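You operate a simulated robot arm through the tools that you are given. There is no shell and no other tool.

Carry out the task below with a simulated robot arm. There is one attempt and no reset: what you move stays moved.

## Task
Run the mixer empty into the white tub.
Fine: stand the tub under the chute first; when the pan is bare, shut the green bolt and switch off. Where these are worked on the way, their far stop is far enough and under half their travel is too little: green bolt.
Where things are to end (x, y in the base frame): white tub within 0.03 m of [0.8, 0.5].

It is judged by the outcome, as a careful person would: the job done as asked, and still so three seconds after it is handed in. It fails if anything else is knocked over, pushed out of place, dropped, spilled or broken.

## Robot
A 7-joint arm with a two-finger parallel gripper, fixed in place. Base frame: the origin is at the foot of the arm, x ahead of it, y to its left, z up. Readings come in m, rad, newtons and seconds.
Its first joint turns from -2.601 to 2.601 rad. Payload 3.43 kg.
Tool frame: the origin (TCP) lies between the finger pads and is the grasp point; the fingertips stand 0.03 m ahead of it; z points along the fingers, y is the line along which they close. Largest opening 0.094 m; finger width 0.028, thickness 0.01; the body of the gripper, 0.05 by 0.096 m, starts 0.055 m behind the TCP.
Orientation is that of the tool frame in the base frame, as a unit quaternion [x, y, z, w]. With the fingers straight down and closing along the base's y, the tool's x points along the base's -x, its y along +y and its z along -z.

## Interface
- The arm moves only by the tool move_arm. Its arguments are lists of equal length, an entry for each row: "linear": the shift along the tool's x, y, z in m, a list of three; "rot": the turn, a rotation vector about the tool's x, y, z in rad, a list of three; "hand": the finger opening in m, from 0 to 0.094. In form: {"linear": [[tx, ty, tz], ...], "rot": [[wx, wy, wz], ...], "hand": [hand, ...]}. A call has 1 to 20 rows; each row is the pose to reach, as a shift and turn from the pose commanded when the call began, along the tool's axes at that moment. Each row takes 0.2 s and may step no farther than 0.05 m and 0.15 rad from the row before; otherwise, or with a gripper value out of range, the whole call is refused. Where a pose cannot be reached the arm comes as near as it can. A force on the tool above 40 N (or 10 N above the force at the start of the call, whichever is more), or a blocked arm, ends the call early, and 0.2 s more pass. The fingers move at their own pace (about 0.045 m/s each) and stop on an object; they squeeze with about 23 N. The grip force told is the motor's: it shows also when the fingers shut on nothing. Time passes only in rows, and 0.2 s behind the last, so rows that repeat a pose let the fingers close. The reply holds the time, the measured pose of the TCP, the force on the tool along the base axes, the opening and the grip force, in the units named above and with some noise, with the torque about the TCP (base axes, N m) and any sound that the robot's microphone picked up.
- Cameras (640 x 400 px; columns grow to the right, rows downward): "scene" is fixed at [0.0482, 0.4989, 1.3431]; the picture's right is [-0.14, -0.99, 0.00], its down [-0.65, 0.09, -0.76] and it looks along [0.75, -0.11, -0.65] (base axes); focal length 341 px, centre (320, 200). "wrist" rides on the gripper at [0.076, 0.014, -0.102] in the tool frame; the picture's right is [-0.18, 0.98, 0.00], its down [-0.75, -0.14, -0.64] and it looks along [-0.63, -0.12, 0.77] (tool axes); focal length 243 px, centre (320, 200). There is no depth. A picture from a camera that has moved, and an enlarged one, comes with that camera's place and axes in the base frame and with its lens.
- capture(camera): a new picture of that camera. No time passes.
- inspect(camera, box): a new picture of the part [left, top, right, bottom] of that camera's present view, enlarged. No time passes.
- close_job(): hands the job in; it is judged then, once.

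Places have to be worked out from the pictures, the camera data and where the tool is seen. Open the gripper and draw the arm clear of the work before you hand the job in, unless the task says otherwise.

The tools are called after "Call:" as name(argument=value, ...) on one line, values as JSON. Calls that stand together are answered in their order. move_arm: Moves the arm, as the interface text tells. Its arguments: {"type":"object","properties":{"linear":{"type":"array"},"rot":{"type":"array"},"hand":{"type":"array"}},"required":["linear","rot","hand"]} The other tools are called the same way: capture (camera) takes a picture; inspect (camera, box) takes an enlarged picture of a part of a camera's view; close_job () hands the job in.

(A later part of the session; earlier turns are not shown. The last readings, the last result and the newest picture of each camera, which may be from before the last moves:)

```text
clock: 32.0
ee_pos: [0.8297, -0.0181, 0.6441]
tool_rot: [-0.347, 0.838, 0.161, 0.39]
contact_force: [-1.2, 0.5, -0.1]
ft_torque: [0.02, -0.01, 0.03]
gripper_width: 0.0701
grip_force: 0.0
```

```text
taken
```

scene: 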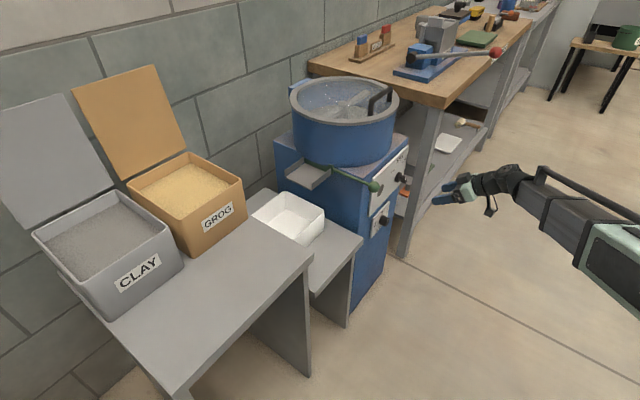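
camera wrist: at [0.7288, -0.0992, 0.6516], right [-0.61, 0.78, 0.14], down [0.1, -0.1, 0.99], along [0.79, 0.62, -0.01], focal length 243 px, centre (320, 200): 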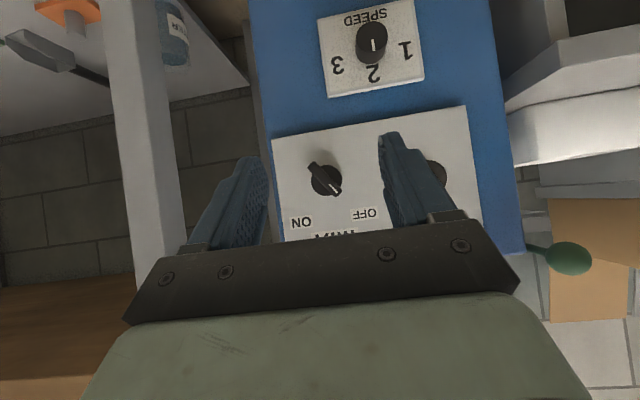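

Excellent, nearly frontal view of the panel. I enlarge it to read the switch pointer precisely.

Call:
inspect(camera="wrist", box=[265, 130, 405, 250])

Call:
inspect(camera="wrist", box=[250, 0, 610, 290])

```text
3.33 times, centred on (335, 190) of wrist
camera zoom: at [0.7288, -0.0992, 0.6516], right [-0.61, 0.78, 0.14], down [0.1, -0.1, 0.99], along [0.79, 0.62, -0.01], focal length 809 px, centre (270, 233)
```

zoom: 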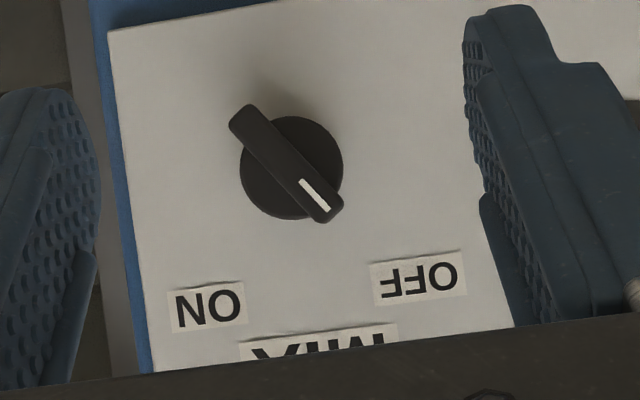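

```text
1.38 times, centred on (430, 145) of wrist
camera zoom: at [0.7288, -0.0992, 0.6516], right [-0.61, 0.78, 0.14], down [0.1, -0.1, 0.99], along [0.79, 0.62, -0.01], focal length 335 px, centre (168, 276)
```

zoom: 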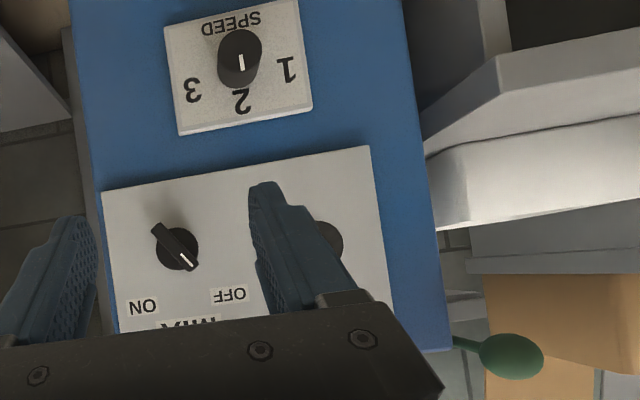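

The pointer sits at OFF, about 34° left of vertical; ON is about 40° to the right. I place the knob axis at e2≈−0.6085, z≈0.6255, with its face at e1≈0.72. I finish tilting to horizontal with the TCP on that axis, about 0.1 m short.

Call:
move_arm(linear=[[-0.0031, -0.0018, 0.0094], [-0.0062, -0.0036, 0.0189], [-0.0092, -0.0054, 0.0283], [-0.0123, -0.0072, 0.0378], [-0.0154, -0.009, 0.0472], [-0.0154, -0.009, 0.0472]], rot=[[0, -0.1402, 0], [0, -0.2803, 0], [0, -0.4205, 0], [0, -0.5606, 0], [0, -0.7008, 0], [0, -0.7008, 0]], hand=[0.06, 0.05, 0.05, 0.05, 0.05, 0.05])

Call:
capture(camera="wrist")

Call:
capture(camera="scene")

```text
clock: 33.4
ee_pos: [0.8692, 0.0088, 0.6255]
tool_rot: [-0.271, 0.653, 0.271, 0.654]
contact_force: [0.4, -0.1, -1.0]
ft_torque: [-0.03, 0.01, 0.0]
gripper_width: 0.05
grip_force: 0.1
```

```text
taken
camera wrist: at [0.7865, -0.0531, 0.5495], right [-0.7, 0.69, 0.18], down [-0.35, -0.55, 0.75], along [0.62, 0.46, 0.63], focal length 243 px, centre (320, 200)
```

wrist: 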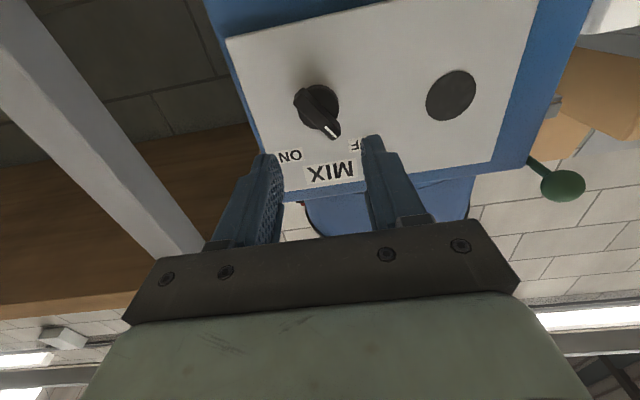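

```text
taken
```

scene: 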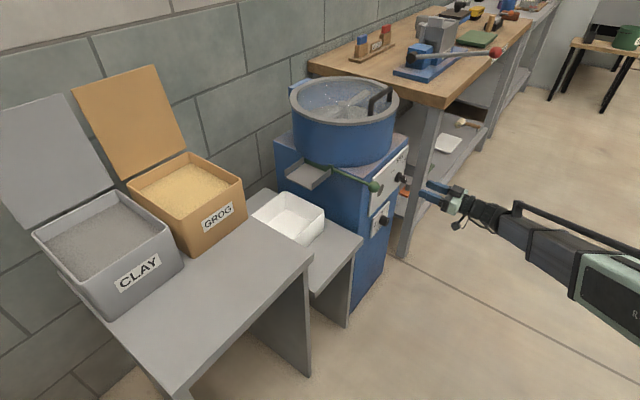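

The TCP is on the knob's axis. Now I roll the tool −34° so the fingers straddle the pointer bar in its OFF position, and check.

Call:
move_arm(linear=[[0.0, 0.0, 0.01], [0.0, 0.0, 0.02], [0.0, 0.0, 0.03], [0.001, 0.0, 0.04], [0.001, 0.0, 0.045], [0.001, 0.0, 0.045]], rot=[[0, 0, -0.125], [0, 0, -0.25], [0, 0, -0.375], [0, 0, -0.5], [0, 0, -0.593], [0, 0, -0.593]], hand=[0.045, 0.04, 0.04, 0.04, 0.04, 0.04])

Call:
capture(camera="wrist")

Call:
inspect(camera="scene", box=[340, 130, 480, 250])

```text
clock: 34.8
ee_pos: [0.9016, 0.042, 0.6231]
tool_rot: [-0.45, 0.545, 0.068, 0.704]
contact_force: [0.2, -0.4, 0.7]
ft_torque: [0.03, 0.04, -0.02]
gripper_width: 0.0401
grip_force: 0.1
```

```text
taken
camera wrist: at [0.8503, -0.0528, 0.5542], right [-0.65, 0.65, -0.4], down [-0.67, -0.24, 0.7], along [0.36, 0.72, 0.59], focal length 243 px, centre (320, 200)
```

wrist: 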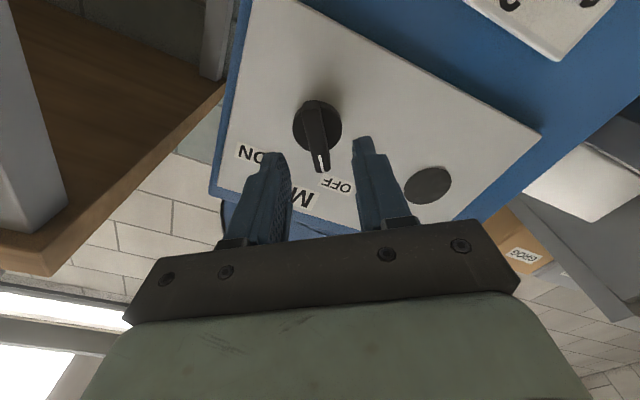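

```text
3.33 times, centred on (410, 190) of scene
camera zoom: at [0.0482, 0.4989, 1.3431], right [-0.14, -0.99, 0.0], down [-0.65, 0.09, -0.76], along [0.75, -0.11, -0.65], focal length 1136 px, centre (20, 233)
```

zoom: 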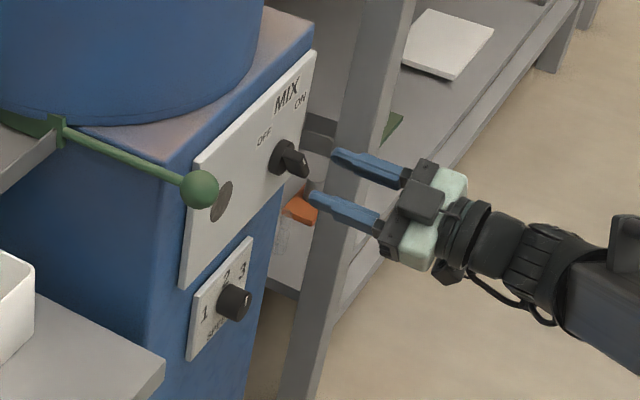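

The bar is centred between the fingers and parallel to them. I move in along tool z to put the fingertips around the bar, slowly at the end.

Call:
move_arm(linear=[[0.0, 0.0, 0.012], [0.0, 0.0, 0.022], [0.0, 0.0, 0.03], [0.0, 0.0, 0.035], [0.0, 0.0, 0.038], [0.0, 0.0, 0.038]], rot=[[0, 0, 0], [0, 0, 0], [0, 0, 0], [0, 0, 0], [0, 0, 0], [0, 0, 0]], hand=[0.04, 0.04, 0.04, 0.04, 0.04, 0.04])

Call:
capture(camera="wrist")

Call:
inspect(camera="scene", box=[360, 140, 440, 210])

```text
clock: 36.2
ee_pos: [0.9282, 0.0692, 0.6241]
tool_rot: [-0.449, 0.546, 0.068, 0.704]
contact_force: [-0.5, 0.0, 0.0]
ft_torque: [0.0, 0.01, 0.01]
gripper_width: 0.0399
grip_force: 0.1
```

```text
taken
camera wrist: at [0.8772, -0.0254, 0.5541], right [-0.65, 0.65, -0.4], down [-0.67, -0.24, 0.7], along [0.36, 0.72, 0.59], focal length 243 px, centre (320, 200)
```

wrist: 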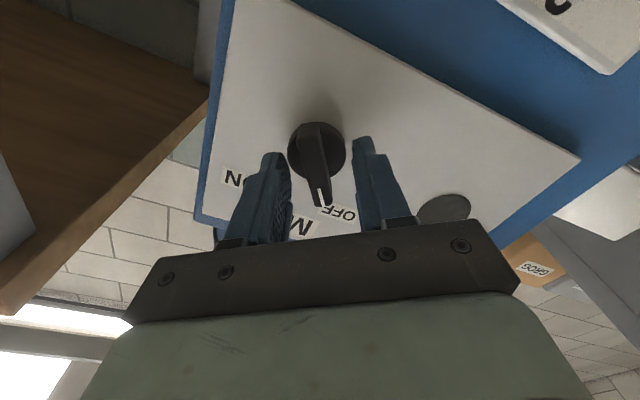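

```text
5.71 times, centred on (400, 175) of scene
camera zoom: at [0.0482, 0.4989, 1.3431], right [-0.14, -0.99, 0.0], down [-0.65, 0.09, -0.76], along [0.75, -0.11, -0.65], focal length 1947 px, centre (-137, 343)
```

zoom: 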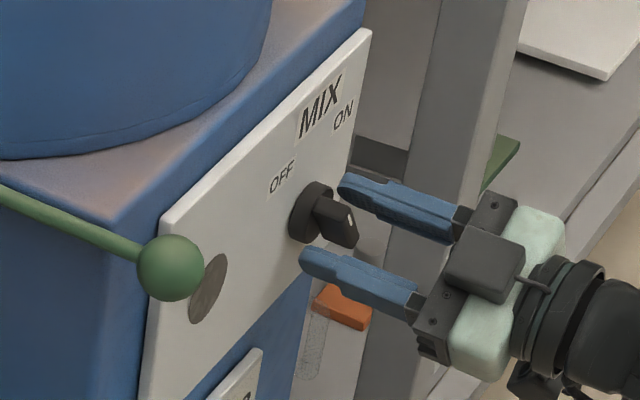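

The fingers straddle the bar. I advance 4 mm more for purchase, then close on it.

Call:
move_arm(linear=[[0.0, 0.0, 0.002], [0.0, 0.0, 0.004], [0.0, 0.0, 0.004], [0.0, 0.0, 0.004], [0.0, 0.0, 0.004], [0.0, 0.0, 0.004]], rot=[[0, 0, 0], [0, 0, 0], [0, 0, 0], [0, 0, 0], [0, 0, 0], [0, 0, 0]], hand=[0.04, 0.04, 0.02, 0.0, 0.0, 0.0])

Call:
capture(camera="wrist")

Call:
inspect(camera="scene", box=[360, 140, 440, 210])

```text
clock: 37.2
ee_pos: [0.9309, 0.07, 0.6256]
tool_rot: [-0.448, 0.546, 0.066, 0.705]
contact_force: [5.5, -9.8, 8.7]
ft_torque: [-0.14, 0.12, 0.0]
gripper_width: 0.0118
grip_force: 16.5
stopped in row 5: the force on the tool passed its limit at 62 N (the readings are from after the stop); the commanded pose is now the measured one
```

```text
taken
camera wrist: at [0.8791, -0.0251, 0.5551], right [-0.65, 0.65, -0.4], down [-0.67, -0.24, 0.7], along [0.36, 0.72, 0.59], focal length 243 px, centre (320, 200)
```

wrist: 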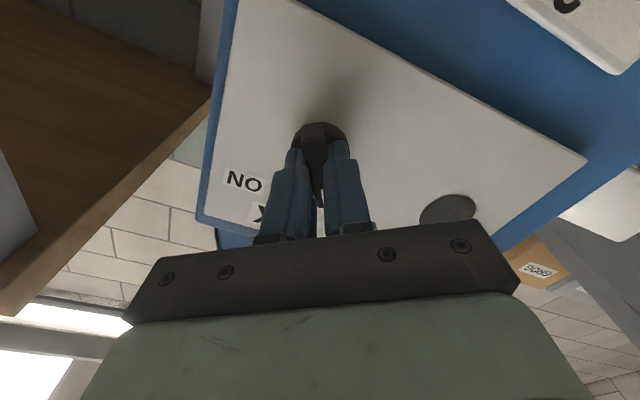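

```text
5.71 times, centred on (400, 175) of scene
camera zoom: at [0.0482, 0.4989, 1.3431], right [-0.14, -0.99, 0.0], down [-0.65, 0.09, -0.76], along [0.75, -0.11, -0.65], focal length 1947 px, centre (-137, 343)
```

zoom: 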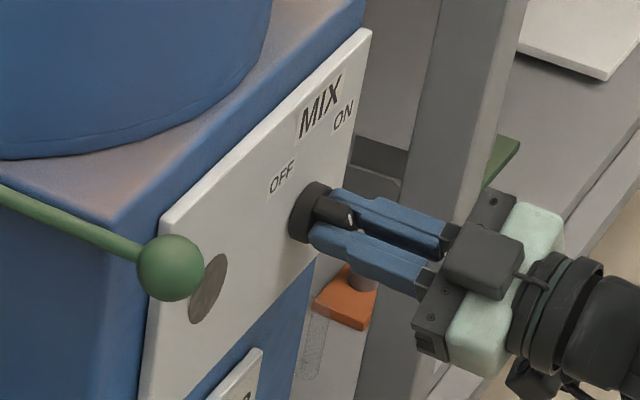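

The bar is gripped (opening 0.0118), but the call stopped on force because the tool was off-centre along its y. About 14 N along −y remains, so I shift 1 mm along −y to relax it and settle the grip.

Call:
move_arm(linear=[[0.0, -0.001, 0.0], [0.0, -0.001, 0.0]], rot=[[0, 0, 0], [0, 0, 0]], hand=[0.0, 0.0])

```text
clock: 37.9
ee_pos: [0.931, 0.0702, 0.6258]
tool_rot: [-0.448, 0.546, 0.067, 0.704]
contact_force: [6.2, -15.3, 12.8]
ft_torque: [-0.04, 0.05, -0.1]
gripper_width: 0.0122
grip_force: 44.7
```

The force along −y is still about 20 N with the grip now fully applied, so the bar sits further to −y. I shift another 1.5 mm.

Call:
move_arm(linear=[[0.0, -0.0008, 0.0], [0.0, -0.0015, 0.0], [0.0, -0.0015, 0.0]], rot=[[0, 0, 0], [0, 0, 0], [0, 0, 0]], hand=[0.0, 0.0, 0.0])

Call:
capture(camera="wrist")

```text
clock: 38.6
ee_pos: [0.9316, 0.0692, 0.6256]
tool_rot: [-0.45, 0.546, 0.067, 0.704]
contact_force: [-7.0, -20.0, 3.7]
ft_torque: [0.28, -0.3, -0.11]
gripper_width: 0.0118
grip_force: 45.1
```

```text
taken
camera wrist: at [0.8795, -0.0255, 0.5555], right [-0.65, 0.65, -0.4], down [-0.67, -0.24, 0.7], along [0.36, 0.72, 0.59], focal length 243 px, centre (320, 200)
```

wrist: 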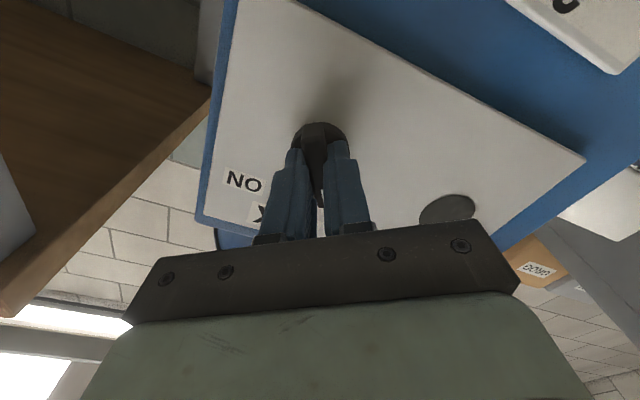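

The −y force halved to about 10 N. There is now about 19 N pushing back along the tool axis, so the fingertips are touching the disc. I back off 2 mm and shift 1 mm more in −y.

Call:
move_arm(linear=[[0.0, -0.0005, -0.001], [0.0, -0.001, -0.002], [0.0, -0.001, -0.002]], rot=[[0, 0, 0], [0, 0, 0], [0, 0, 0]], hand=[0.0, 0.0, 0.0])

```text
clock: 39.5
ee_pos: [0.9315, 0.0692, 0.6253]
tool_rot: [-0.449, 0.547, 0.068, 0.703]
contact_force: [0.9, 6.1, -3.4]
ft_torque: [-0.61, 0.6, -1.0]
gripper_width: 0.012
grip_force: 44.6
```

Forces are now small. I start turning the switch clockwise (positive about tool z) in modest steps.

Call:
move_arm(linear=[[0, 0, 0], [0, 0, 0], [0, 0, 0], [0, 0, 0]], rot=[[0, 0, 0.1], [0, 0, 0.2], [0, 0, 0.3], [0, 0, 0.3]], hand=[0.0, 0.0, 0.0, 0.0])

Call:
capture(camera="wrist")

```text
clock: 40.5
ee_pos: [0.9309, 0.0683, 0.6254]
tool_rot: [-0.364, 0.607, 0.173, 0.685]
contact_force: [20.3, 34.5, -1.5]
ft_torque: [0.06, -0.16, -0.29]
gripper_width: 0.0112
grip_force: 45.2
```

```text
taken
camera wrist: at [0.8635, -0.0105, 0.5496], right [-0.71, 0.7, -0.11], down [-0.51, -0.4, 0.76], along [0.49, 0.59, 0.64], focal length 243 px, centre (320, 200)
```

wrist: 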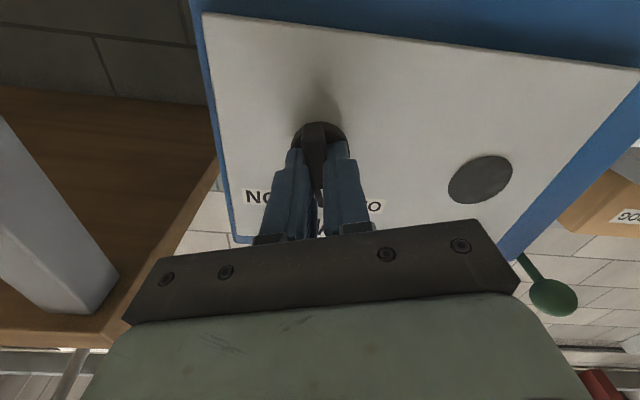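

The switch is turning with the tool. The reading shows about 38 N pulling toward the panel, so I ease in 1.3 mm while turning another 0.3 rad.

Call:
move_arm(linear=[[0, 0.0003, 0.0013], [0, 0.0003, 0.0013], [0, 0.0003, 0.0013], [0, 0.0003, 0.0013], [0, 0.0003, 0.0013]], rot=[[0, 0, 0.0], [0, 0, 0.1], [0, 0, 0.2], [0, 0, 0.3], [0, 0, 0.3]], hand=[0.0, 0.0, 0.0, 0.0, 0.0])

Call:
capture(camera="wrist")

```text
clock: 41.6
ee_pos: [0.931, 0.0675, 0.6265]
tool_rot: [-0.268, 0.655, 0.272, 0.652]
contact_force: [-8.2, 11.9, -5.2]
ft_torque: [0.77, -0.79, 0.25]
gripper_width: 0.0118
grip_force: 45.0
```

```text
taken
camera wrist: at [0.8469, 0.006, 0.5506], right [-0.69, 0.69, 0.19], down [-0.35, -0.56, 0.75], along [0.63, 0.46, 0.63], focal length 243 px, centre (320, 200)
```

wrist: 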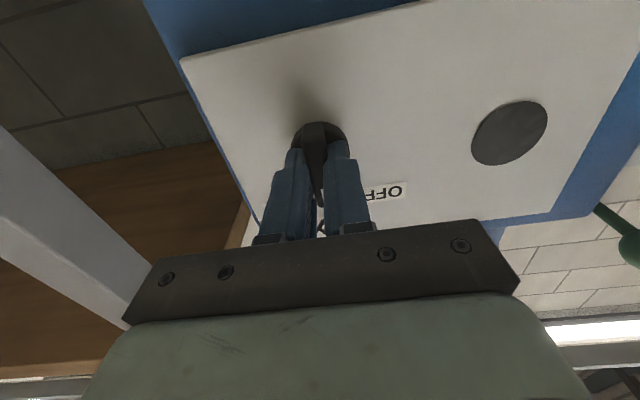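

The bar is now vertical and forces are moderate. I continue turning another 0.35 rad, shifting 0.5 mm to +y.

Call:
move_arm(linear=[[0, 0.0005, 0.0], [0, 0.0005, 0.0], [0, 0.0005, 0.0], [0, 0.0005, 0.0], [0, 0.0005, 0.0]], rot=[[0, 0, 0.08], [0, 0, 0.17], [0, 0, 0.26], [0, 0, 0.35], [0, 0, 0.35]], hand=[0.0, 0.0, 0.0, 0.0, 0.0])

Call:
capture(camera="wrist")

```text
clock: 42.9
ee_pos: [0.9303, 0.067, 0.626]
tool_rot: [-0.15, 0.692, 0.382, 0.594]
contact_force: [-9.2, 1.1, -5.8]
ft_torque: [-0.23, 0.32, 0.47]
gripper_width: 0.0118
grip_force: 45.4
```

```text
taken
camera wrist: at [0.8291, 0.0238, 0.5604], right [-0.6, 0.61, 0.52], down [-0.17, -0.73, 0.66], along [0.78, 0.31, 0.55], focal length 243 px, centre (320, 200)
```

wrist: 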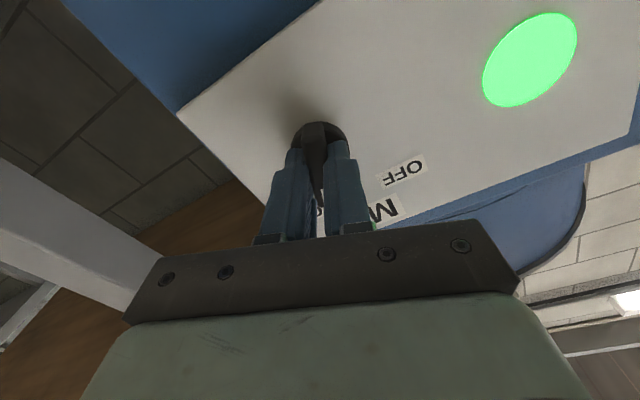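

The round lamp has lit green, so the mixer is running. I turn the rest of the way toward the ON mark so it sits properly.

Call:
move_arm(linear=[[0, 0.0, 0.0], [0, 0.0, 0.0], [0, 0.0, 0.0], [0, 0.0, 0.0]], rot=[[0, 0, 0.08], [0, 0, 0.16], [0, 0, 0.24], [0, 0, 0.24]], hand=[0.0, 0.0, 0.0, 0.0])

Call:
capture(camera="wrist")

```text
clock: 43.9
ee_pos: [0.9301, 0.0684, 0.6261]
tool_rot: [-0.065, 0.704, 0.451, 0.544]
contact_force: [-10.3, -6.9, -5.4]
ft_torque: [-0.8, 0.81, 0.94]
gripper_width: 0.012
grip_force: 44.8
```

```text
taken
camera wrist: at [0.8189, 0.0341, 0.5717], right [-0.5, 0.5, 0.71], down [-0.07, -0.84, 0.54], along [0.86, 0.22, 0.45], focal length 243 px, centre (320, 200)
```

wrist: 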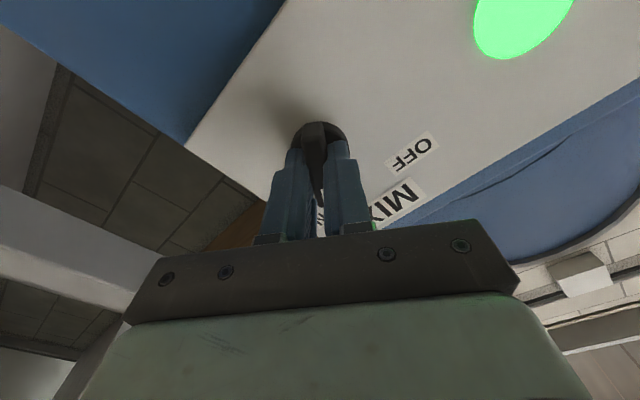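

The pointer is turned about 68°, symmetric to OFF, and the lamp is on. I open the fingers and withdraw straight back.

Call:
move_arm(linear=[[0, 0, 0], [0, 0, 0], [0, 0, 0], [0, 0, -0.015], [0, 0, -0.04], [0, 0, -0.08], [0, 0, -0.12], [0, 0, -0.12]], rot=[[0, 0, 0], [0, 0, 0], [0, 0, 0], [0, 0, 0], [0, 0, 0], [0, 0, 0], [0, 0, 0], [0, 0, 0]], hand=[0.02, 0.04, 0.04, 0.04, 0.04, 0.05, 0.06, 0.06])

Call:
capture(camera="wrist")

Call:
inspect(camera="scene", box=[260, 60, 440, 180])

Call:
inspect(camera="scene", box=[340, 140, 440, 240])

```text
clock: 45.6
ee_pos: [0.8455, -0.0167, 0.6255]
tool_rot: [-0.066, 0.705, 0.45, 0.545]
contact_force: [-0.6, 0.6, 0.1]
ft_torque: [0.02, -0.03, -0.02]
gripper_width: 0.06
grip_force: 0.0
```

```text
taken
camera wrist: at [0.734, -0.0512, 0.5711], right [-0.5, 0.5, 0.7], down [-0.07, -0.84, 0.54], along [0.86, 0.22, 0.46], focal length 243 px, centre (320, 200)
```

wrist: 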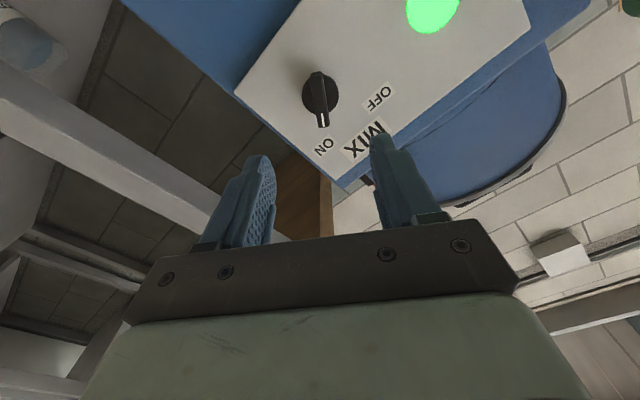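

```text
3.33 times, centred on (350, 120) of scene
camera zoom: at [0.0482, 0.4989, 1.3431], right [-0.14, -0.99, 0.0], down [-0.65, 0.09, -0.76], along [0.75, -0.11, -0.65], focal length 1136 px, centre (220, 467)
```

zoom: 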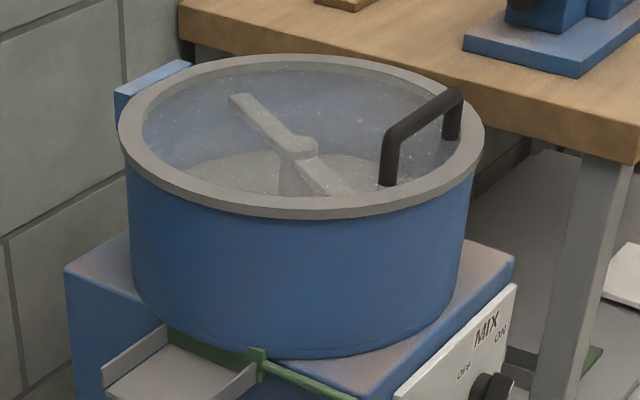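

```text
4.00 times, centred on (390, 190) of scene
camera zoom: at [0.0482, 0.4989, 1.3431], right [-0.14, -0.99, 0.0], down [-0.65, 0.09, -0.76], along [0.75, -0.11, -0.65], focal length 1363 px, centre (40, 240)
```

zoom: 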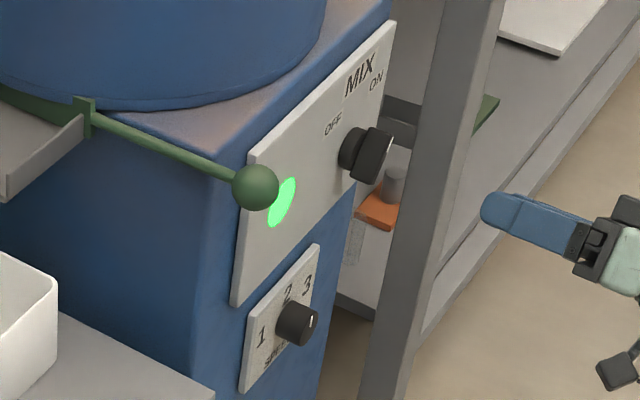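

The switch points to ON, the lamp is green and the paddle is turning. Next is the bolt. I roll the tool upright and move in front of the ball (e2 −0.3735, z 0.742), still 0.1 m short, to approach it straight along e1.

Call:
move_arm(linear=[[0.0052, 0.0372, 0.002], [0.0104, 0.0745, 0.004], [0.0156, 0.1117, 0.006], [0.0207, 0.149, 0.008], [0.0259, 0.1862, 0.01], [0.0311, 0.2235, 0.012], [0.0363, 0.2607, 0.014], [0.0363, 0.2607, 0.014]], rot=[[0, 0, -0.0853], [0, 0, -0.1706], [0, 0, -0.2559], [0, 0, -0.3411], [0, 0, -0.4264], [0, 0, -0.5117], [0, 0, -0.597], [0, 0, -0.597]], hand=[0.06, 0.06, 0.06, 0.06, 0.06, 0.06, 0.06, 0.06])

Call:
capture(camera="wrist")

Call:
inspect(camera="scene", box=[290, 110, 470, 230])

```text
clock: 47.5
ee_pos: [0.6914, 0.1604, 0.7449]
tool_rot: [-0.271, 0.653, 0.269, 0.654]
contact_force: [0.2, 0.2, 0.1]
ft_torque: [0.0, 0.0, 0.0]
gripper_width: 0.0598
grip_force: 0.1
```

```text
taken
camera wrist: at [0.6081, 0.0977, 0.6694], right [-0.7, 0.7, 0.18], down [-0.35, -0.55, 0.75], along [0.63, 0.46, 0.63], focal length 243 px, centre (320, 200)
```

wrist: 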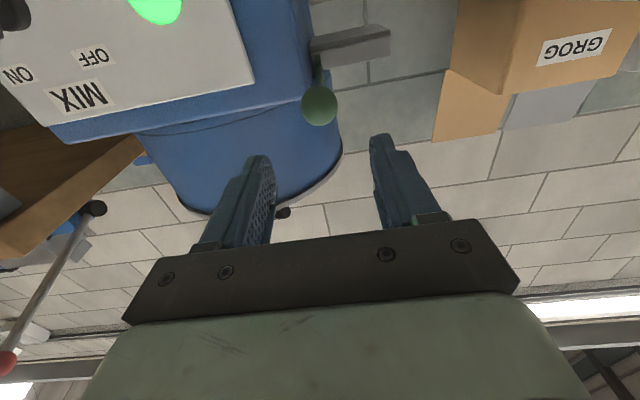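

```text
3.33 times, centred on (380, 170) of scene
camera zoom: at [0.0482, 0.4989, 1.3431], right [-0.14, -0.99, 0.0], down [-0.65, 0.09, -0.76], along [0.75, -0.11, -0.65], focal length 1136 px, centre (120, 300)
```

zoom: 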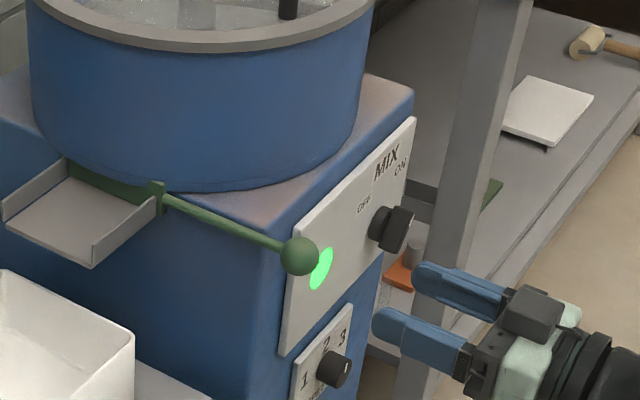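

The ball is seen at e2≈−0.375, z≈0.741, right in line with the tool. I advance 0.10 m so the pads sit around it.

Call:
move_arm(linear=[[0.002, 0.0, 0.025], [0.004, 0.0, 0.05], [0.004, 0.0, 0.075], [0.004, 0.0, 0.09], [0.004, 0.0, 0.1], [0.004, 0.0, 0.1]], rot=[[0, 0, 0], [0, 0, 0], [0, 0, 0], [0, 0, 0], [0, 0, 0], [0, 0, 0]], hand=[0.06, 0.06, 0.06, 0.06, 0.06, 0.06])

Call:
capture(camera="wrist")

Call:
inspect(camera="scene", box=[300, 120, 440, 230])

```text
clock: 48.9
ee_pos: [0.7593, 0.2316, 0.7384]
tool_rot: [-0.272, 0.653, 0.272, 0.653]
contact_force: [0.3, 0.1, -0.6]
ft_torque: [0.01, 0.01, -0.03]
gripper_width: 0.0601
grip_force: 0.1
```

```text
taken
camera wrist: at [0.6767, 0.1693, 0.663], right [-0.69, 0.7, 0.18], down [-0.35, -0.55, 0.75], along [0.63, 0.46, 0.63], focal length 243 px, centre (320, 200)
```

wrist: 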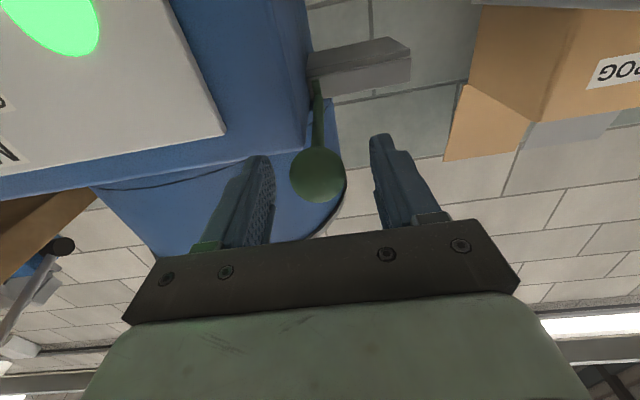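

```text
3.64 times, centred on (370, 175) of scene
camera zoom: at [0.0482, 0.4989, 1.3431], right [-0.14, -0.99, 0.0], down [-0.65, 0.09, -0.76], along [0.75, -0.11, -0.65], focal length 1239 px, centre (138, 291)
```

zoom: 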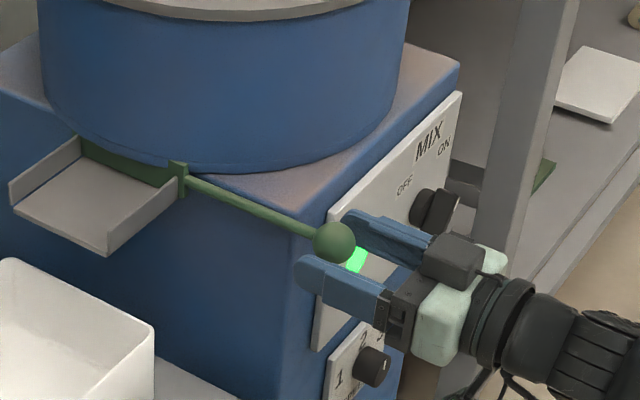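

The ball sits between the pads, about 3 mm above and 1 mm to −y of the tool axis. I correct for that and close on it.

Call:
move_arm(linear=[[-0.003, -0.0012, 0.001], [-0.003, -0.0012, 0.001], [-0.003, -0.0012, 0.001], [-0.003, -0.0012, 0.001], [-0.003, -0.0012, 0.001]], rot=[[0, 0, 0], [0, 0, 0], [0, 0, 0], [0, 0, 0], [0, 0, 0]], hand=[0.055, 0.042, 0.034, 0.03, 0.028])

Call:
capture(camera="wrist")

```text
clock: 50.0
ee_pos: [0.7626, 0.2306, 0.7412]
tool_rot: [-0.271, 0.653, 0.27, 0.654]
contact_force: [8.5, -7.9, 3.5]
ft_torque: [-0.02, 0.0, -0.23]
gripper_width: 0.0329
grip_force: 41.4
```

```text
taken
camera wrist: at [0.6785, 0.1682, 0.6663], right [-0.69, 0.7, 0.18], down [-0.35, -0.55, 0.75], along [0.63, 0.46, 0.63], focal length 243 px, centre (320, 200)
```

wrist: 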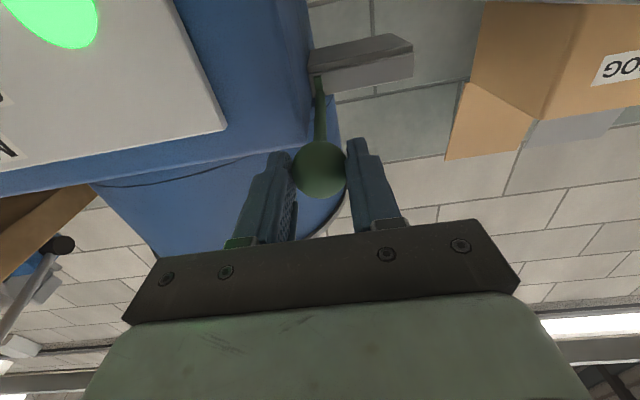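

The ball is held firmly (33 mm, 41 N). I pull it back along −e1 in small steps and watch force and motion.

Call:
move_arm(linear=[[0.0, -0.0006, -0.006], [0.0, -0.0006, -0.012], [0.0, -0.0006, -0.018], [0.0, -0.0006, -0.018]], rot=[[0, 0, 0], [0, 0, 0], [0, 0, 0], [0, 0, 0]], hand=[0.02, 0.02, 0.02, 0.02])

Call:
capture(camera="wrist")

Call:
inspect(camera="scene", box=[260, 120, 440, 240])

```text
clock: 51.0
ee_pos: [0.7483, 0.2169, 0.7408]
tool_rot: [-0.271, 0.654, 0.27, 0.653]
contact_force: [7.7, -7.0, -0.7]
ft_torque: [0.31, -0.15, -0.12]
gripper_width: 0.0329
grip_force: 45.3
```

```text
taken
camera wrist: at [0.6659, 0.1551, 0.6663], right [-0.7, 0.69, 0.18], down [-0.35, -0.55, 0.75], along [0.63, 0.46, 0.63], focal length 243 px, centre (320, 200)
```

wrist: 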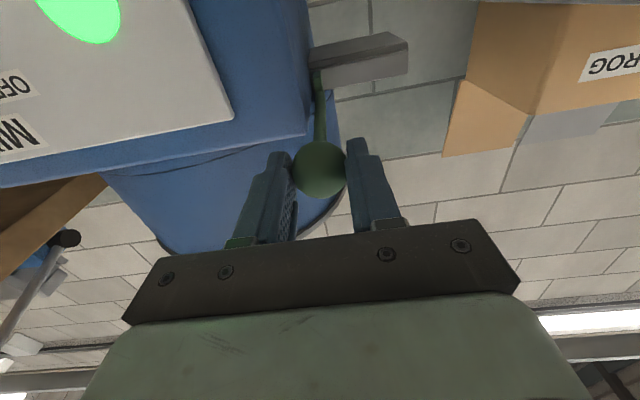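

```text
3.33 times, centred on (350, 180) of scene
camera zoom: at [0.0482, 0.4989, 1.3431], right [-0.14, -0.99, 0.0], down [-0.65, 0.09, -0.76], along [0.75, -0.11, -0.65], focal length 1136 px, centre (220, 267)
```

zoom: 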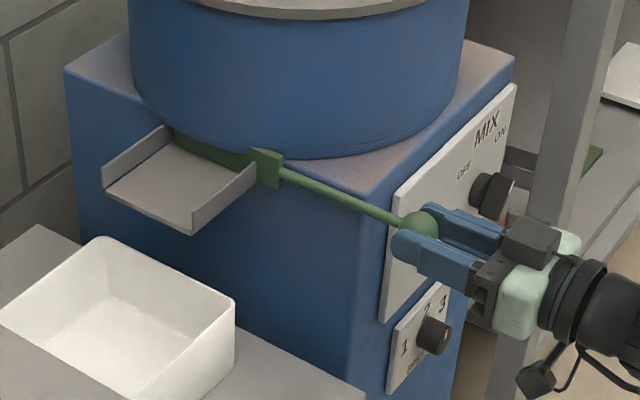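

The bolt slides out with the ball, with little force, and the plate is emerging on the near side of the chute. I keep pulling.

Call:
move_arm(linear=[[0.0, -0.0004, -0.01], [0.0, -0.0004, -0.02], [0.0, -0.0004, -0.03], [0.0, -0.0004, -0.04], [0.0, -0.0004, -0.04]], rot=[[0, 0, 0], [0, 0, 0], [0, 0, 0], [0, 0, 0], [0, 0, 0]], hand=[0.02, 0.02, 0.02, 0.02, 0.02])

Call:
inspect(camera="scene", box=[260, 60, 440, 240])

```text
clock: 52.2
ee_pos: [0.7198, 0.1881, 0.7409]
tool_rot: [-0.27, 0.654, 0.27, 0.653]
contact_force: [-0.4, -0.5, -7.6]
ft_torque: [0.11, -0.12, 0.06]
gripper_width: 0.0332
grip_force: 45.3
```

```text
2.22 times, centred on (350, 150) of scene
camera zoom: at [0.0482, 0.4989, 1.3431], right [-0.14, -0.99, 0.0], down [-0.65, 0.09, -0.76], along [0.75, -0.11, -0.65], focal length 757 px, centre (253, 311)
```

zoom: 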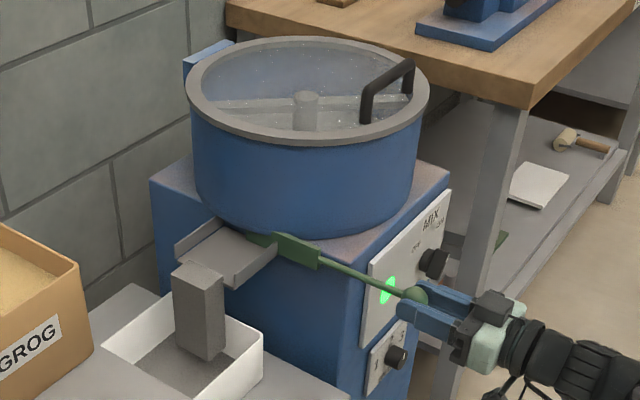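

Material is already pouring from the chute into the tub. I pull on toward the bolt's far stop, watching for force.

Call:
move_arm(linear=[[0.0, 0.0, -0.01], [0.0, 0.0, -0.02], [0.0, 0.0, -0.03], [0.0, 0.0, -0.03]], rot=[[0, 0, 0], [0, 0, 0], [0, 0, 0], [0, 0, 0]], hand=[0.02, 0.02, 0.02, 0.02])

Call:
inspect(camera="scene", box=[260, 60, 440, 240])

```text
clock: 53.2
ee_pos: [0.7004, 0.1697, 0.7401]
tool_rot: [-0.271, 0.653, 0.271, 0.653]
contact_force: [27.0, 27.3, 5.2]
ft_torque: [0.1, -0.12, 0.03]
gripper_width: 0.0329
grip_force: 44.8
```

```text
2.22 times, centred on (350, 150) of scene
camera zoom: at [0.0482, 0.4989, 1.3431], right [-0.14, -0.99, 0.0], down [-0.65, 0.09, -0.76], along [0.75, -0.11, -0.65], focal length 757 px, centre (253, 311)
```

zoom: 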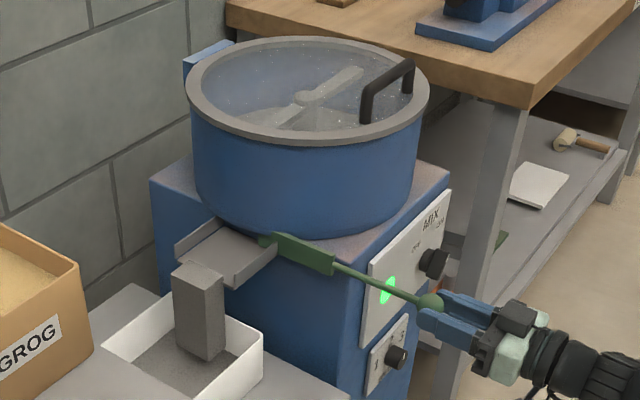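

The bolt is at its far stop: 38 N resistance after about 87 mm of travel. I relax the pull by 3 mm, keep hold of the ball, and wait while the pan empties.

Call:
move_arm(linear=[[0, 0, 0.003], [0, 0, 0.003], [0, 0, 0.003], [0, 0, 0.003], [0, 0, 0.003], [0, 0, 0.003], [0, 0, 0.003], [0, 0, 0.003], [0, 0, 0.003], [0, 0, 0.003]], rot=[[0, 0, 0], [0, 0, 0], [0, 0, 0], [0, 0, 0], [0, 0, 0], [0, 0, 0], [0, 0, 0], [0, 0, 0], [0, 0, 0], [0, 0, 0]], hand=[0.02, 0.02, 0.02, 0.02, 0.02, 0.02, 0.02, 0.02, 0.02, 0.02])

Call:
inspect(camera="scene", box=[220, 70, 420, 270])

Call:
inspect(camera="scene", box=[285, 70, 405, 140])

```text
clock: 55.5
ee_pos: [0.7019, 0.1709, 0.7405]
tool_rot: [-0.271, 0.654, 0.27, 0.652]
contact_force: [-4.8, 5.5, -15.4]
ft_torque: [-0.24, 0.24, 0.18]
gripper_width: 0.0327
grip_force: 45.1
```

```text
2.00 times, centred on (320, 170) of scene
camera zoom: at [0.0482, 0.4989, 1.3431], right [-0.14, -0.99, 0.0], down [-0.65, 0.09, -0.76], along [0.75, -0.11, -0.65], focal length 682 px, centre (320, 260)
```

zoom: 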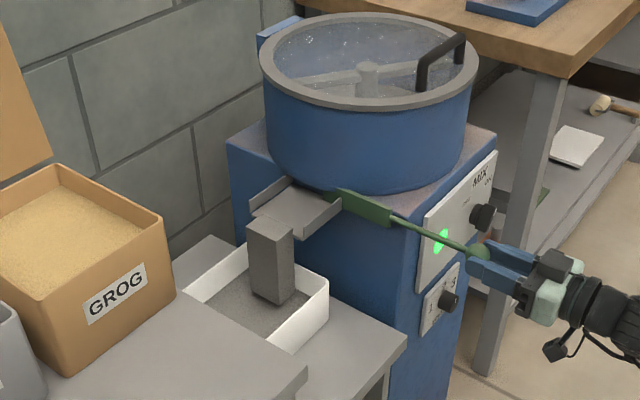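

```text
5.33 times, centred on (345, 105) of scene
camera zoom: at [0.0482, 0.4989, 1.3431], right [-0.14, -0.99, 0.0], down [-0.65, 0.09, -0.76], along [0.75, -0.11, -0.65], focal length 1817 px, centre (187, 707)
```

zoom: 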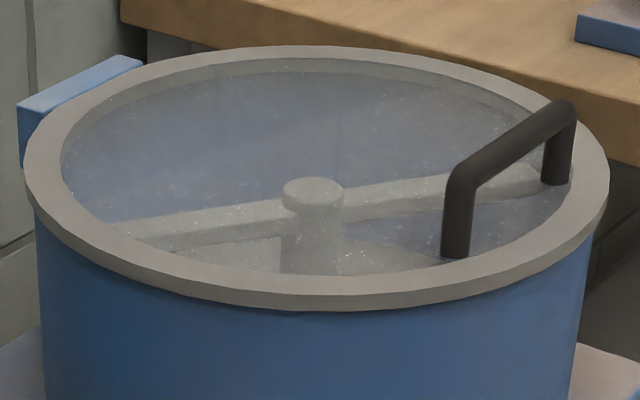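

The tub is filling and the material in the pan is going down. I keep waiting and monitoring.

Call:
move_arm(linear=[[0.0005, 0, 0], [0.0005, 0, 0], [0.0005, 0, 0], [0.0005, 0, 0], [0.0005, 0, 0], [0.0005, 0, 0], [0.0005, 0, 0], [0.0005, 0, 0], [0.0005, 0, 0], [0.0005, 0, 0], [0.0005, 0, 0], [0.0005, 0, 0], [0.0005, 0, 0], [0.0005, 0, 0], [0.0005, 0, 0]], rot=[[0, 0, 0], [0, 0, 0], [0, 0, 0], [0, 0, 0], [0, 0, 0], [0, 0, 0], [0, 0, 0], [0, 0, 0], [0, 0, 0], [0, 0, 0], [0, 0, 0], [0, 0, 0], [0, 0, 0], [0, 0, 0], [0, 0, 0]], hand=[0.02, 0.02, 0.02, 0.02, 0.02, 0.02, 0.02, 0.02, 0.02, 0.02, 0.02, 0.02, 0.02, 0.02, 0.02])

Call:
inspect(camera="scene", box=[220, 70, 420, 270])

Call:
inspect(camera="scene", box=[285, 70, 405, 140])

```text
clock: 58.6
ee_pos: [0.7022, 0.1705, 0.7404]
tool_rot: [-0.27, 0.654, 0.27, 0.654]
contact_force: [-3.6, 3.3, 2.1]
ft_torque: [0.04, -0.05, 0.09]
gripper_width: 0.0332
grip_force: 45.0
```

```text
2.00 times, centred on (320, 170) of scene
camera zoom: at [0.0482, 0.4989, 1.3431], right [-0.14, -0.99, 0.0], down [-0.65, 0.09, -0.76], along [0.75, -0.11, -0.65], focal length 682 px, centre (320, 260)
```

zoom: 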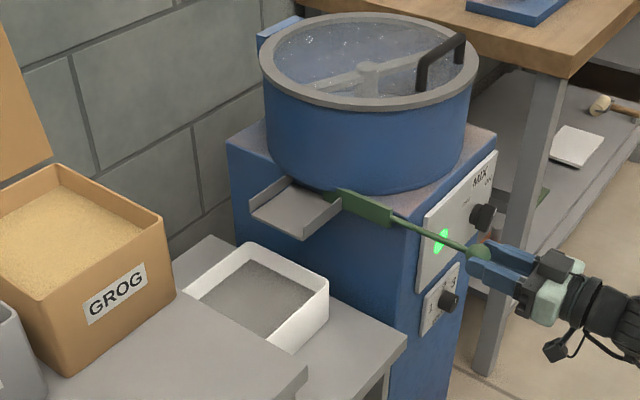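

```text
5.33 times, centred on (345, 105) of scene
camera zoom: at [0.0482, 0.4989, 1.3431], right [-0.14, -0.99, 0.0], down [-0.65, 0.09, -0.76], along [0.75, -0.11, -0.65], focal length 1817 px, centre (187, 707)
```

zoom: 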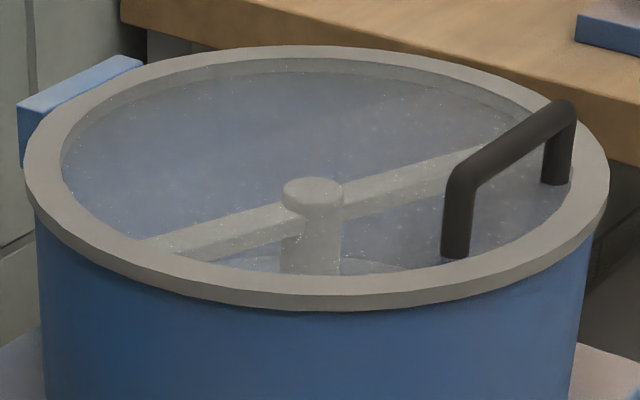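

The stream has stopped and the pan looks empty. I enlarge further to check for residue before shutting.

Call:
inspect(camera="scene", box=[300, 95, 380, 130])

Call:
inspect(camera="scene", box=[270, 150, 350, 200])

```text
8.00 times, centred on (340, 112) of scene
camera zoom: at [0.0482, 0.4989, 1.3431], right [-0.14, -0.99, 0.0], down [-0.65, 0.09, -0.76], along [0.75, -0.11, -0.65], focal length 2726 px, centre (160, 900)
```

zoom: 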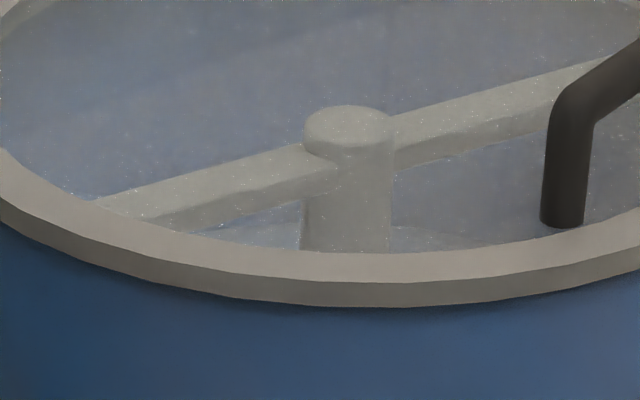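

```text
8.00 times, centred on (310, 175) of scene
camera zoom: at [0.0482, 0.4989, 1.3431], right [-0.14, -0.99, 0.0], down [-0.65, 0.09, -0.76], along [0.75, -0.11, -0.65], focal length 2726 px, centre (400, 400)
```

zoom: 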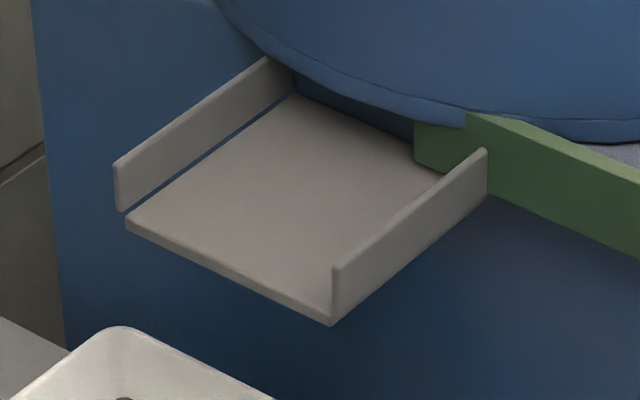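

The chute is clear and only the pan's light floor shows around the hub. I wait two more seconds to be sure nothing more flows and the level no longer changes.

Call:
move_arm(linear=[[0, 0, 0], [0, 0, 0], [0, 0, 0], [0, 0, 0], [0, 0, 0], [0, 0, 0], [0, 0, 0], [0, 0, 0], [0, 0, 0], [0, 0, 0]], rot=[[0, 0, 0], [0, 0, 0], [0, 0, 0], [0, 0, 0], [0, 0, 0], [0, 0, 0], [0, 0, 0], [0, 0, 0], [0, 0, 0], [0, 0, 0]], hand=[0.02, 0.02, 0.02, 0.02, 0.02, 0.02, 0.02, 0.02, 0.02, 0.02])

Call:
inspect(camera="scene", box=[285, 70, 405, 140])

Call:
inspect(camera="scene", box=[220, 70, 420, 270])

```text
clock: 60.9
ee_pos: [0.7032, 0.1705, 0.7409]
tool_rot: [-0.271, 0.653, 0.272, 0.653]
contact_force: [-2.3, 2.8, 4.8]
ft_torque: [0.12, -0.13, 0.09]
gripper_width: 0.033
grip_force: 45.5
```

```text
5.33 times, centred on (345, 105) of scene
camera zoom: at [0.0482, 0.4989, 1.3431], right [-0.14, -0.99, 0.0], down [-0.65, 0.09, -0.76], along [0.75, -0.11, -0.65], focal length 1817 px, centre (187, 707)
```

zoom: 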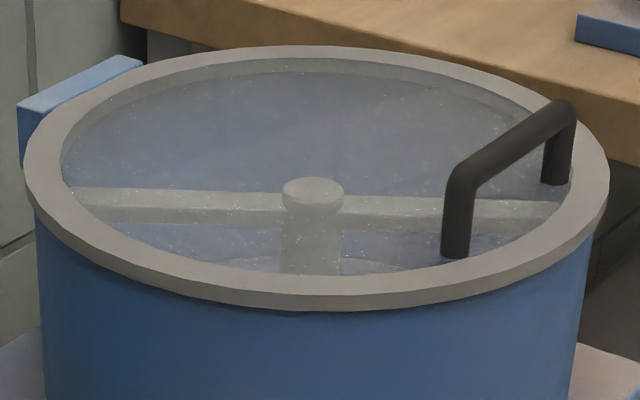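

```text
2.00 times, centred on (320, 170) of scene
camera zoom: at [0.0482, 0.4989, 1.3431], right [-0.14, -0.99, 0.0], down [-0.65, 0.09, -0.76], along [0.75, -0.11, -0.65], focal length 682 px, centre (320, 260)
```

zoom: 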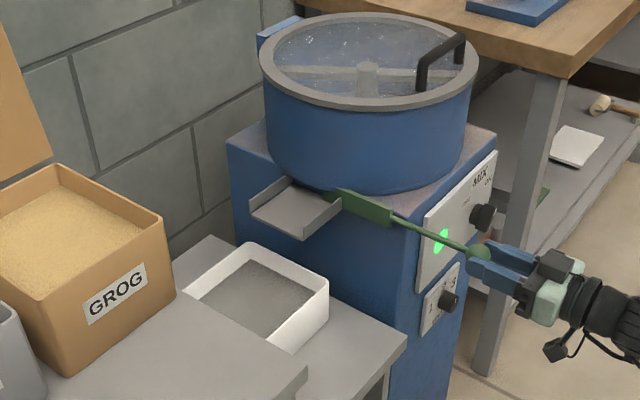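

Nothing has changed over two more seconds, so the pan is bare and the tub is not overfull. I push the bolt back shut along +e1 with the ball still gripped.

Call:
move_arm(linear=[[0, 0, 0.012], [0, 0, 0.024], [0, 0, 0.036], [0, 0, 0.048], [0, 0, 0.06], [0, 0, 0.07], [0, 0, 0.078], [0, 0, 0.078]], rot=[[0, 0, 0], [0, 0, 0], [0, 0, 0], [0, 0, 0], [0, 0, 0], [0, 0, 0], [0, 0, 0], [0, 0, 0]], hand=[0.02, 0.02, 0.02, 0.02, 0.02, 0.02, 0.02, 0.02])

Call:
inspect(camera="scene", box=[260, 120, 440, 240])

```text
clock: 62.6
ee_pos: [0.7578, 0.2251, 0.7412]
tool_rot: [-0.271, 0.654, 0.269, 0.653]
contact_force: [5.7, -5.3, -15.0]
ft_torque: [-0.15, 0.15, -0.18]
gripper_width: 0.0333
grip_force: 44.8
```

```text
3.33 times, centred on (350, 180) of scene
camera zoom: at [0.0482, 0.4989, 1.3431], right [-0.14, -0.99, 0.0], down [-0.65, 0.09, -0.76], along [0.75, -0.11, -0.65], focal length 1136 px, centre (220, 267)
```

zoom: 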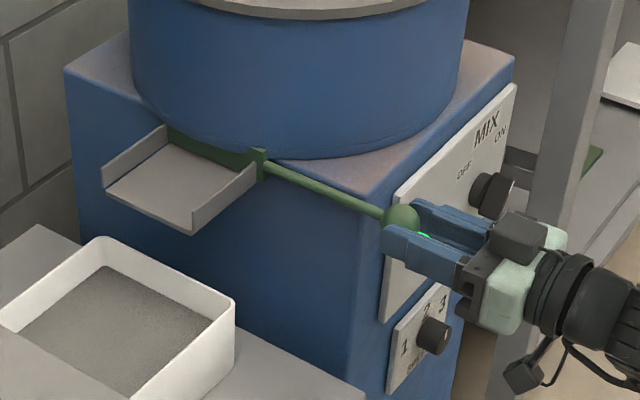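

There are about 7 mm left to the fully shut position. I push gently on until the stop is felt.

Call:
move_arm(linear=[[0.0005, 0, 0.004], [0.0005, 0, 0.007], [0.0005, 0, 0.009], [0.0005, 0, 0.009]], rot=[[0, 0, 0], [0, 0, 0], [0, 0, 0], [0, 0, 0]], hand=[0.02, 0.02, 0.02, 0.02])

Call:
inspect(camera="scene", box=[260, 120, 440, 240])

```text
clock: 63.6
ee_pos: [0.7632, 0.231, 0.7423]
tool_rot: [-0.27, 0.652, 0.272, 0.654]
contact_force: [-1.8, -20.0, 14.9]
ft_torque: [0.28, -0.26, -0.27]
gripper_width: 0.0332
grip_force: 45.0
```

```text
3.33 times, centred on (350, 180) of scene
camera zoom: at [0.0482, 0.4989, 1.3431], right [-0.14, -0.99, 0.0], down [-0.65, 0.09, -0.76], along [0.75, -0.11, -0.65], focal length 1136 px, centre (220, 267)
```

zoom: 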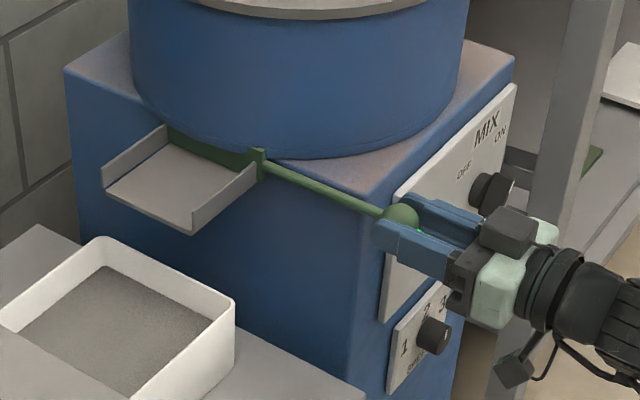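

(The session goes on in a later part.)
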